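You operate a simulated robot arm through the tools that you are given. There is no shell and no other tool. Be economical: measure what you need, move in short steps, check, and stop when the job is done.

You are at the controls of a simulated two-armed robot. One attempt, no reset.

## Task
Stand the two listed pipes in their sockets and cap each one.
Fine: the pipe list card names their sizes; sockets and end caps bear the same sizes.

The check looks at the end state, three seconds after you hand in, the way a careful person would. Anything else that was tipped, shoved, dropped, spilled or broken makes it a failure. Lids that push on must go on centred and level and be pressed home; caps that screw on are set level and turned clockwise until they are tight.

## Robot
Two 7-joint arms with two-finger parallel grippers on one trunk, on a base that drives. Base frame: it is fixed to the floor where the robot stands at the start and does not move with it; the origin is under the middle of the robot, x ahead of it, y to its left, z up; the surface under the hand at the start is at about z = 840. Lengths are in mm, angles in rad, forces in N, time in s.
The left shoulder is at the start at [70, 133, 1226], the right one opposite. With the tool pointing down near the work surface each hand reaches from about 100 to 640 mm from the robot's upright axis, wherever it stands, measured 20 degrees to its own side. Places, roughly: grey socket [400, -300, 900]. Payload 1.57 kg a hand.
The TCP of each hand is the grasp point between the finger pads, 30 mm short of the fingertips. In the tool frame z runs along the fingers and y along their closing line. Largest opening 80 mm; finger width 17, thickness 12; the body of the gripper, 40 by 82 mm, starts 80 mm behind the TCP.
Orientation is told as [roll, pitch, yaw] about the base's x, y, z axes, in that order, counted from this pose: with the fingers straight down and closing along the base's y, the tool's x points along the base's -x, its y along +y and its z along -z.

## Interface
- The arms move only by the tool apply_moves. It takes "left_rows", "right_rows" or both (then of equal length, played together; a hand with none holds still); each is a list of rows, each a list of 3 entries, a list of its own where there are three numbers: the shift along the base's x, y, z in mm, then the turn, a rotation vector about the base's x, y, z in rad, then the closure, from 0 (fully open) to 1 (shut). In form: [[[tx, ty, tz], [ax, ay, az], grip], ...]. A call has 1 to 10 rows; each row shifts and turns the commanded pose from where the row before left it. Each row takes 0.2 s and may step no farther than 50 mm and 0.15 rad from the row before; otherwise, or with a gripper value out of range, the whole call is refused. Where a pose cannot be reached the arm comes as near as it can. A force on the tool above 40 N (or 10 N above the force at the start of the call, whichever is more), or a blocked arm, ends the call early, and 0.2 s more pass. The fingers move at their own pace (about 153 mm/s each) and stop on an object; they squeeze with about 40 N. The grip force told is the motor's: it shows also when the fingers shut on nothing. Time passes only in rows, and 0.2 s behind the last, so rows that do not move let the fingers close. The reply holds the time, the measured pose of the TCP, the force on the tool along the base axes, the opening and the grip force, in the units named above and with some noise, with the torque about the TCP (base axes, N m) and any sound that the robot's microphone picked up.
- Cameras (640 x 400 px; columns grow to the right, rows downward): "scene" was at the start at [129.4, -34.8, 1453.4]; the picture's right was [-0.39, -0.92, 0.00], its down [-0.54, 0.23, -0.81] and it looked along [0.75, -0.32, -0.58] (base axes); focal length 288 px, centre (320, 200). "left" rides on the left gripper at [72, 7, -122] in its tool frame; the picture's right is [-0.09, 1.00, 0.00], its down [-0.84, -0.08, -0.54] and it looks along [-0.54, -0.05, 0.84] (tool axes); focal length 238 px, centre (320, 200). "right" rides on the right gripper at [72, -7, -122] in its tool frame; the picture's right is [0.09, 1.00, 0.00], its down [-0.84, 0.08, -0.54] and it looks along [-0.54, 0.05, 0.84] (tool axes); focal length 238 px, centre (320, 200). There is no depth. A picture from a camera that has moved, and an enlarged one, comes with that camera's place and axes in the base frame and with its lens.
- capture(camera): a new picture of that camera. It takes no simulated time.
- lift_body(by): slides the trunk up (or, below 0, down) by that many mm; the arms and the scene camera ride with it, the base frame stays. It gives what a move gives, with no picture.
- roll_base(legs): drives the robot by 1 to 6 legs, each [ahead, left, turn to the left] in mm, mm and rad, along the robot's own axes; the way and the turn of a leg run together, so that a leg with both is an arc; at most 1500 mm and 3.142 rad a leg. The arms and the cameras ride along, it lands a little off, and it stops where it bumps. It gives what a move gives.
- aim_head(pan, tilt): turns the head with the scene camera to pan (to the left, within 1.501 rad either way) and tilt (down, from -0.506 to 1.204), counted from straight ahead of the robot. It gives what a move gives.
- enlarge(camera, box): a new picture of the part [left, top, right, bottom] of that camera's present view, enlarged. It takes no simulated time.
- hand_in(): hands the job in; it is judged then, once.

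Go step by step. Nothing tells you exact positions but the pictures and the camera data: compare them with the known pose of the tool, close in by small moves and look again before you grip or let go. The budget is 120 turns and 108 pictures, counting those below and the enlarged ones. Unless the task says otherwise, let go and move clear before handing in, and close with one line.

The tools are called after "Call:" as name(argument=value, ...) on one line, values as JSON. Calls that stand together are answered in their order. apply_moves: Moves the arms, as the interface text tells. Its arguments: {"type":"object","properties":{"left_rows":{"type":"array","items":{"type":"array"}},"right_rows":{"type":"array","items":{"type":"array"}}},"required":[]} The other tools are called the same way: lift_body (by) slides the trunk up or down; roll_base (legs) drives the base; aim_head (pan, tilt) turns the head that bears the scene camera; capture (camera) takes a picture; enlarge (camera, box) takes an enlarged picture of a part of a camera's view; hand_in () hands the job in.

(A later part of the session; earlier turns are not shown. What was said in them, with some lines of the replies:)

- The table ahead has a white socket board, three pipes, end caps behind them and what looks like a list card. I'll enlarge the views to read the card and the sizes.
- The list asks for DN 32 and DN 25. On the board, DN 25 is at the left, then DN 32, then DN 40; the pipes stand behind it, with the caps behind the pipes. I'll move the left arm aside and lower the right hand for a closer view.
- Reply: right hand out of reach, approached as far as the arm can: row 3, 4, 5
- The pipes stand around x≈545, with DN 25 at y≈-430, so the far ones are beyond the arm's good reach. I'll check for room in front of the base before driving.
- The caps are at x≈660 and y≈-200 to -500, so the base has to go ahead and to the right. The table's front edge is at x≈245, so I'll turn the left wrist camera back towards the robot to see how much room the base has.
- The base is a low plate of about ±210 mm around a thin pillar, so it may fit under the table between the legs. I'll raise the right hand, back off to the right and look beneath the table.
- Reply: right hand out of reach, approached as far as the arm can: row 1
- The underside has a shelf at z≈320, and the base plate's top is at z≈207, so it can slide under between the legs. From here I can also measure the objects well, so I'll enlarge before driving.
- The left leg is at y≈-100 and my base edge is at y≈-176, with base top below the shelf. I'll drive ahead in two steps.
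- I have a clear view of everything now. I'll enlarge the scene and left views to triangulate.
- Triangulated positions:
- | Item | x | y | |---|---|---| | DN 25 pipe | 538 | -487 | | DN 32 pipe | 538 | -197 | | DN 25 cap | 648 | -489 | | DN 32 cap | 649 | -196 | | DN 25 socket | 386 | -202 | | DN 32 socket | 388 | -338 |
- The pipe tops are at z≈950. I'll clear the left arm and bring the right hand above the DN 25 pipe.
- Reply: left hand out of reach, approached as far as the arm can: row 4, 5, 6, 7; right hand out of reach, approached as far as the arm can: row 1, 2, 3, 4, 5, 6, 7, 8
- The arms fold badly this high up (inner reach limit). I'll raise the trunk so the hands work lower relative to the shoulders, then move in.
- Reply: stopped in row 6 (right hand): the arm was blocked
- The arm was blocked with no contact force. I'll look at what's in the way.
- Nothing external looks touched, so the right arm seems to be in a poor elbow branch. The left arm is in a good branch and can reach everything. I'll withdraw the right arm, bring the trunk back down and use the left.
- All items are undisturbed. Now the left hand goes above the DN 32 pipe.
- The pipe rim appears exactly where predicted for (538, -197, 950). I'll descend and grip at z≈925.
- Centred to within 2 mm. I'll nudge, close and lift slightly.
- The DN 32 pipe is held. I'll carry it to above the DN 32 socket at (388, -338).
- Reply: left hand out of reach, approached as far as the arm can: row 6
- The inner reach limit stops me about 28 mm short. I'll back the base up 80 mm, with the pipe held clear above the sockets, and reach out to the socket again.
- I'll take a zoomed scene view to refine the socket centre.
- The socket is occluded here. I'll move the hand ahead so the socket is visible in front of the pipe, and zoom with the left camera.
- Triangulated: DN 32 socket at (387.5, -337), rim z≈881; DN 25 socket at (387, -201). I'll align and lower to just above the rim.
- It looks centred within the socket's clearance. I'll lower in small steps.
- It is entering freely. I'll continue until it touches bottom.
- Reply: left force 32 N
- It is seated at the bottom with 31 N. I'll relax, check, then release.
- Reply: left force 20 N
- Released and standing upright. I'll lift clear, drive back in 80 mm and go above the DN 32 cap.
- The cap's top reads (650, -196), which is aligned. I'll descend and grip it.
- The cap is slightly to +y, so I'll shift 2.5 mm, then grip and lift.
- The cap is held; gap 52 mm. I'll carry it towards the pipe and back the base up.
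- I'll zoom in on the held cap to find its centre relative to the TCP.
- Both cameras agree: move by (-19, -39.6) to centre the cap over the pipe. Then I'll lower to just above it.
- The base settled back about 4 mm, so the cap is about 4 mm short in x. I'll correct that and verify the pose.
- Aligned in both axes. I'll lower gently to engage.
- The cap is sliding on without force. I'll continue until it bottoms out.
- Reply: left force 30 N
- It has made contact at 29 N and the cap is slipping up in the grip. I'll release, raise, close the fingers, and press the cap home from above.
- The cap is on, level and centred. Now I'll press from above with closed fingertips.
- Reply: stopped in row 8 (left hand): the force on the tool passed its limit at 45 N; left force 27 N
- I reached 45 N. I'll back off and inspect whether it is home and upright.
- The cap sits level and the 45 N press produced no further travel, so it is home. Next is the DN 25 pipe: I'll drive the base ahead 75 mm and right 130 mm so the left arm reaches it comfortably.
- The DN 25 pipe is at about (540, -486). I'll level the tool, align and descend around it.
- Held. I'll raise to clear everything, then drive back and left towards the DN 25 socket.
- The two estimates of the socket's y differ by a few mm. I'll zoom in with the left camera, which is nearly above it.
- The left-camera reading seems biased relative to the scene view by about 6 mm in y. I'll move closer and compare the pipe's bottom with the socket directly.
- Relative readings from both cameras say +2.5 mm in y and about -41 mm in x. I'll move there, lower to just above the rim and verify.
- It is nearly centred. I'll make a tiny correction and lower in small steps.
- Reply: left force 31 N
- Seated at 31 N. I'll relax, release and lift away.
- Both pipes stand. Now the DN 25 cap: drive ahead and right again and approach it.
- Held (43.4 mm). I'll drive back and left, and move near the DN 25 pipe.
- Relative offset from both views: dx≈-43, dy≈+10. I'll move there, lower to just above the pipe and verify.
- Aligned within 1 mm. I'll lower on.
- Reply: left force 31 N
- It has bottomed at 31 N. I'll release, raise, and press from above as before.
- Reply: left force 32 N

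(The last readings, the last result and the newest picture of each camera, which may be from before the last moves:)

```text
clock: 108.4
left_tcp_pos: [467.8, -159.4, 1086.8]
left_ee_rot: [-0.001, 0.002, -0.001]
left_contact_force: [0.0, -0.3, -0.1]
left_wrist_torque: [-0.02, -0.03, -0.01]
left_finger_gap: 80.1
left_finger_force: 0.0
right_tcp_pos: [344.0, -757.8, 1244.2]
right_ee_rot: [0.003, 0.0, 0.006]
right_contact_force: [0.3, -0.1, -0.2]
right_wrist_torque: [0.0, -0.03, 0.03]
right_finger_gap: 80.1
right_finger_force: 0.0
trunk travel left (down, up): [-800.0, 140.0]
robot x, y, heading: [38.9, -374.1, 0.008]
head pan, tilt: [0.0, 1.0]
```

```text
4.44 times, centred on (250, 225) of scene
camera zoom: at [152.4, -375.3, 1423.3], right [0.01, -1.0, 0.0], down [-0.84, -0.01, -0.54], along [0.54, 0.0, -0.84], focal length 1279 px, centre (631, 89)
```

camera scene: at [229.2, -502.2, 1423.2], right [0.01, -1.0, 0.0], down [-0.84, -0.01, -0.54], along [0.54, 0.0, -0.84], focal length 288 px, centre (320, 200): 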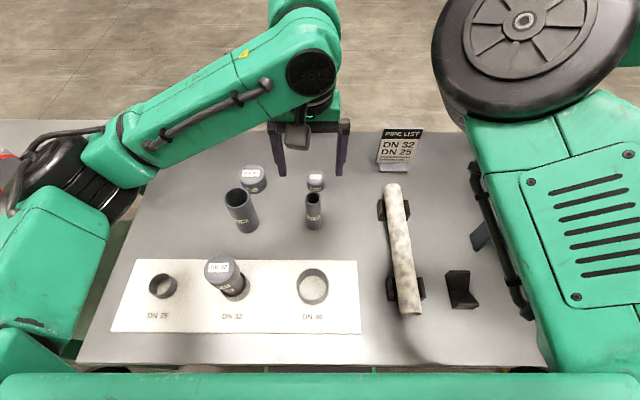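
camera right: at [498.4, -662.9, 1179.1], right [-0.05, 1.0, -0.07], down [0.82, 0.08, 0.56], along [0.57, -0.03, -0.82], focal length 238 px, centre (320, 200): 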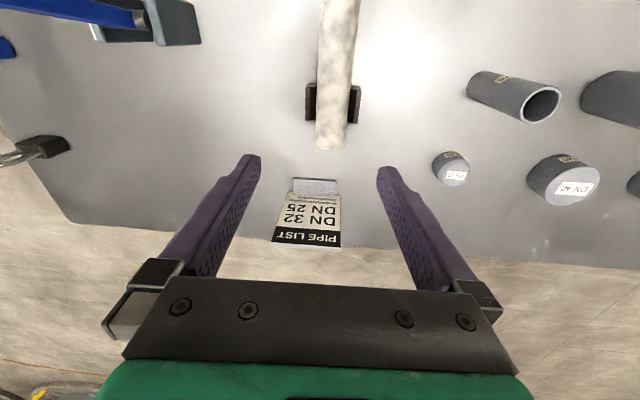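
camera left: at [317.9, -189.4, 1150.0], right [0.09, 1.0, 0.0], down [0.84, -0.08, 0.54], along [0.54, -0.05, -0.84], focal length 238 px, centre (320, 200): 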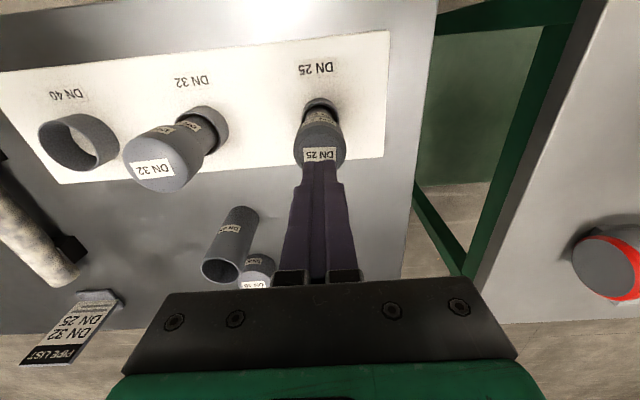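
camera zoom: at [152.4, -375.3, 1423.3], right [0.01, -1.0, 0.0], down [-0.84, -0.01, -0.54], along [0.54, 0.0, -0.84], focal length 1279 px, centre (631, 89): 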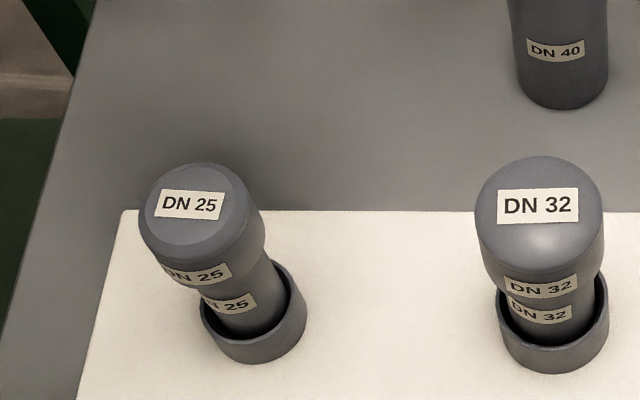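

Both look level and seated. The DN 25 cap only got 32 N, so I'll give it the same firmer press as the DN 32 cap.

Call:
apply_moves(left_rows=[[[-40, -20, 0], [0, 0, 0], 1], [[-40, -20, 0], [0, 0, 0], 1], [[0, 0, -20], [0, 0, 0], 1], [[0, 0, -35], [0, 0, 0], 1], [[0, 0, -20], [0, 0, 0], 1], [[0, 0, 0], [0, 0, 0], 1]])

Call:
capture(camera="left")

```text
clock: 109.8
left_tcp_pos: [387.8, -199.2, 1009.8]
left_ee_rot: [0.0, 0.001, 0.002]
left_contact_force: [0.0, -0.1, 0.4]
left_wrist_torque: [0.01, 0.01, 0.0]
left_finger_gap: 0.0
left_finger_force: 21.1
right_tcp_pos: [345.3, -756.7, 1243.5]
right_ee_rot: [0.004, 0.003, 0.007]
right_contact_force: [0.3, 0.7, -0.1]
right_wrist_torque: [-0.02, -0.02, -0.01]
right_finger_gap: 79.8
right_finger_force: 0.1
trunk travel left (down, up): [-800.0, 140.0]
robot x, y, heading: [32.8, -372.0, 0.008]
head pan, tilt: [0.0, 1.0]
```

```text
15 pictures are left
camera left: at [315.6, -191.8, 1132.1], right [0.09, 1.0, 0.0], down [0.84, -0.08, 0.54], along [0.54, -0.05, -0.84], focal length 238 px, centre (320, 200)
```

left: 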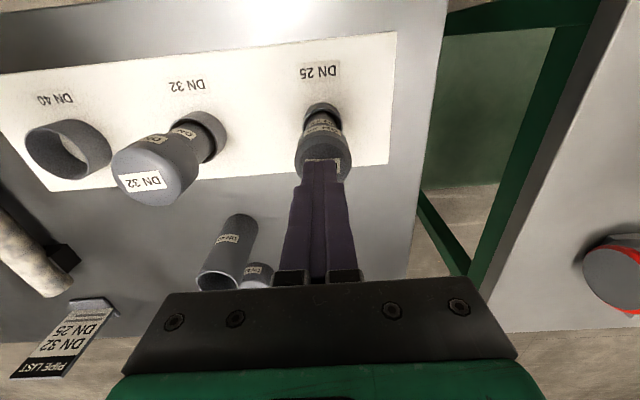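

Call:
apply_moves(left_rows=[[[1, 1, -6], [0, 0, 0], 1], [[0, 0, -3], [0, 0, 0], 1], [[0, 0, -2], [0, 0, 0], 1], [[0, 0, -2], [0, 0, 0], 1], [[0, 0, -2], [0, 0, 0], 1], [[0, 0, -2], [0, 0, 0], 1], [[0, 0, -1], [0, 0, 0], 1], [[0, 0, -1], [0, 0, 0], 1]])

```text
clock: 111.2
left_tcp_pos: [390.0, -197.0, 1000.4]
left_ee_rot: [-0.002, -0.017, 0.002]
left_contact_force: [-3.9, 0.5, 26.9]
left_wrist_torque: [-0.03, 0.31, -0.01]
left_finger_gap: 0.2
left_finger_force: 21.7
right_tcp_pos: [341.4, -757.3, 1244.2]
right_ee_rot: [0.004, -0.002, 0.004]
right_contact_force: [0.0, 0.3, -0.6]
right_wrist_torque: [-0.03, 0.0, 0.0]
right_finger_gap: 80.0
right_finger_force: 0.0
trunk travel left (down, up): [-800.0, 140.0]
robot x, y, heading: [36.9, -373.7, 0.009]
head pan, tilt: [0.0, 1.0]
stopped in row 7 (left hand): the force on the tool passed its limit at 42 N (the readings are from after the stop); the commanded pose is now the measured one
```

Pressed with 42 N and no further travel. I'll withdraw clear and check from both cameras.

Call:
apply_moves(left_rows=[[[0, 0, 12], [0, 0.015, 0], 1], [[0, 0, 30], [0, 0, 0], 1], [[0, 0, 40], [0, 0, 0], 1], [[20, 10, 30], [0, 0, 0], 0], [[20, 10, 30], [0, 0, 0], 0], [[0, 0, 0], [0, 0, 0], 0]])

Call:
enlarge(camera="scene", box=[190, 180, 350, 280])

Call:
capture(camera="scene")

Call:
enlarge(camera="left", box=[140, 20, 400, 190])

```text
clock: 112.6
left_tcp_pos: [429.9, -176.1, 1137.7]
left_ee_rot: [-0.001, 0.008, 0.001]
left_contact_force: [0.1, -0.1, -0.1]
left_wrist_torque: [0.03, 0.02, 0.01]
left_finger_gap: 80.3
left_finger_force: 0.0
right_tcp_pos: [344.3, -756.2, 1244.3]
right_ee_rot: [0.001, 0.0, 0.004]
right_contact_force: [0.3, 0.4, 1.1]
right_wrist_torque: [0.04, 0.0, -0.01]
right_finger_gap: 80.3
right_finger_force: 0.0
trunk travel left (down, up): [-800.0, 140.0]
robot x, y, heading: [31.9, -372.2, 0.006]
head pan, tilt: [0.0, 1.0]
```

```text
4.00 times, centred on (270, 230) of scene
camera zoom: at [153.3, -375.0, 1423.2], right [0.01, -1.0, 0.0], down [-0.84, -0.01, -0.54], along [0.54, 0.0, -0.84], focal length 1151 px, centre (520, 80)
```

zoom: 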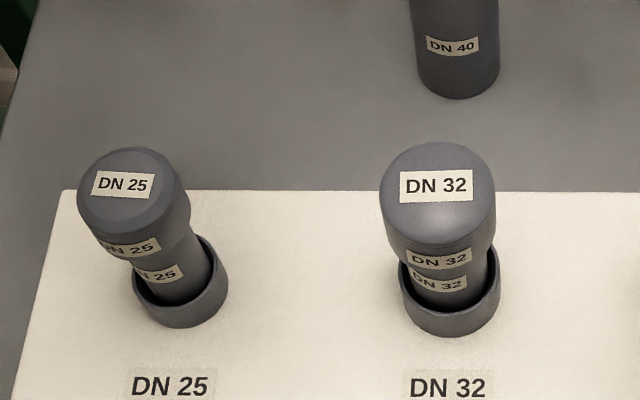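

```text
13 pictures are left
camera scene: at [153.3, -375.0, 1423.2], right [0.01, -1.0, 0.0], down [-0.84, -0.01, -0.54], along [0.54, 0.0, -0.84], focal length 288 px, centre (320, 200)
```

scene: 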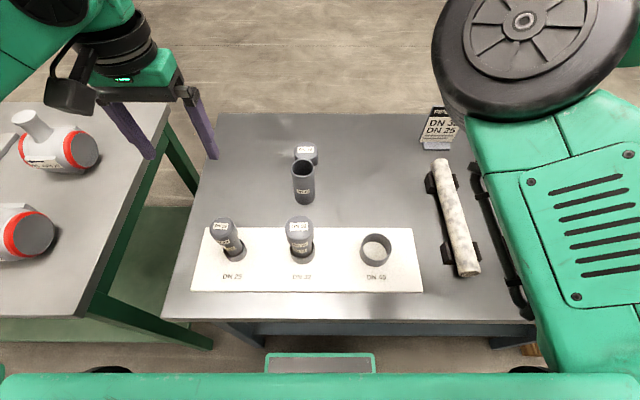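

```text
2.35 times, centred on (270, 105) of left
camera zoom: at [359.1, -168.6, 1259.7], right [0.09, 1.0, 0.0], down [0.84, -0.07, 0.54], along [0.53, -0.05, -0.84], focal length 561 px, centre (438, 424)
```

zoom: 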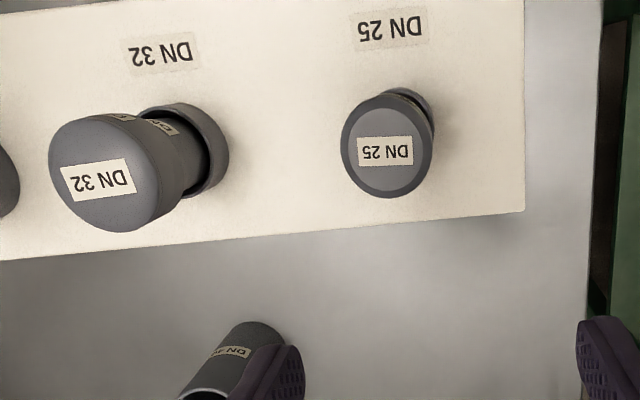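

Both listed pipes stand upright in their sockets with level caps, nothing else has been disturbed, and both hands are clear. I'm handing in.

Call:
hand_in()

```text
The job is handed in.
```

The DN 32 and DN 25 pipes are standing in their sockets with their matching caps pressed on level. Nothing else on the table was moved.
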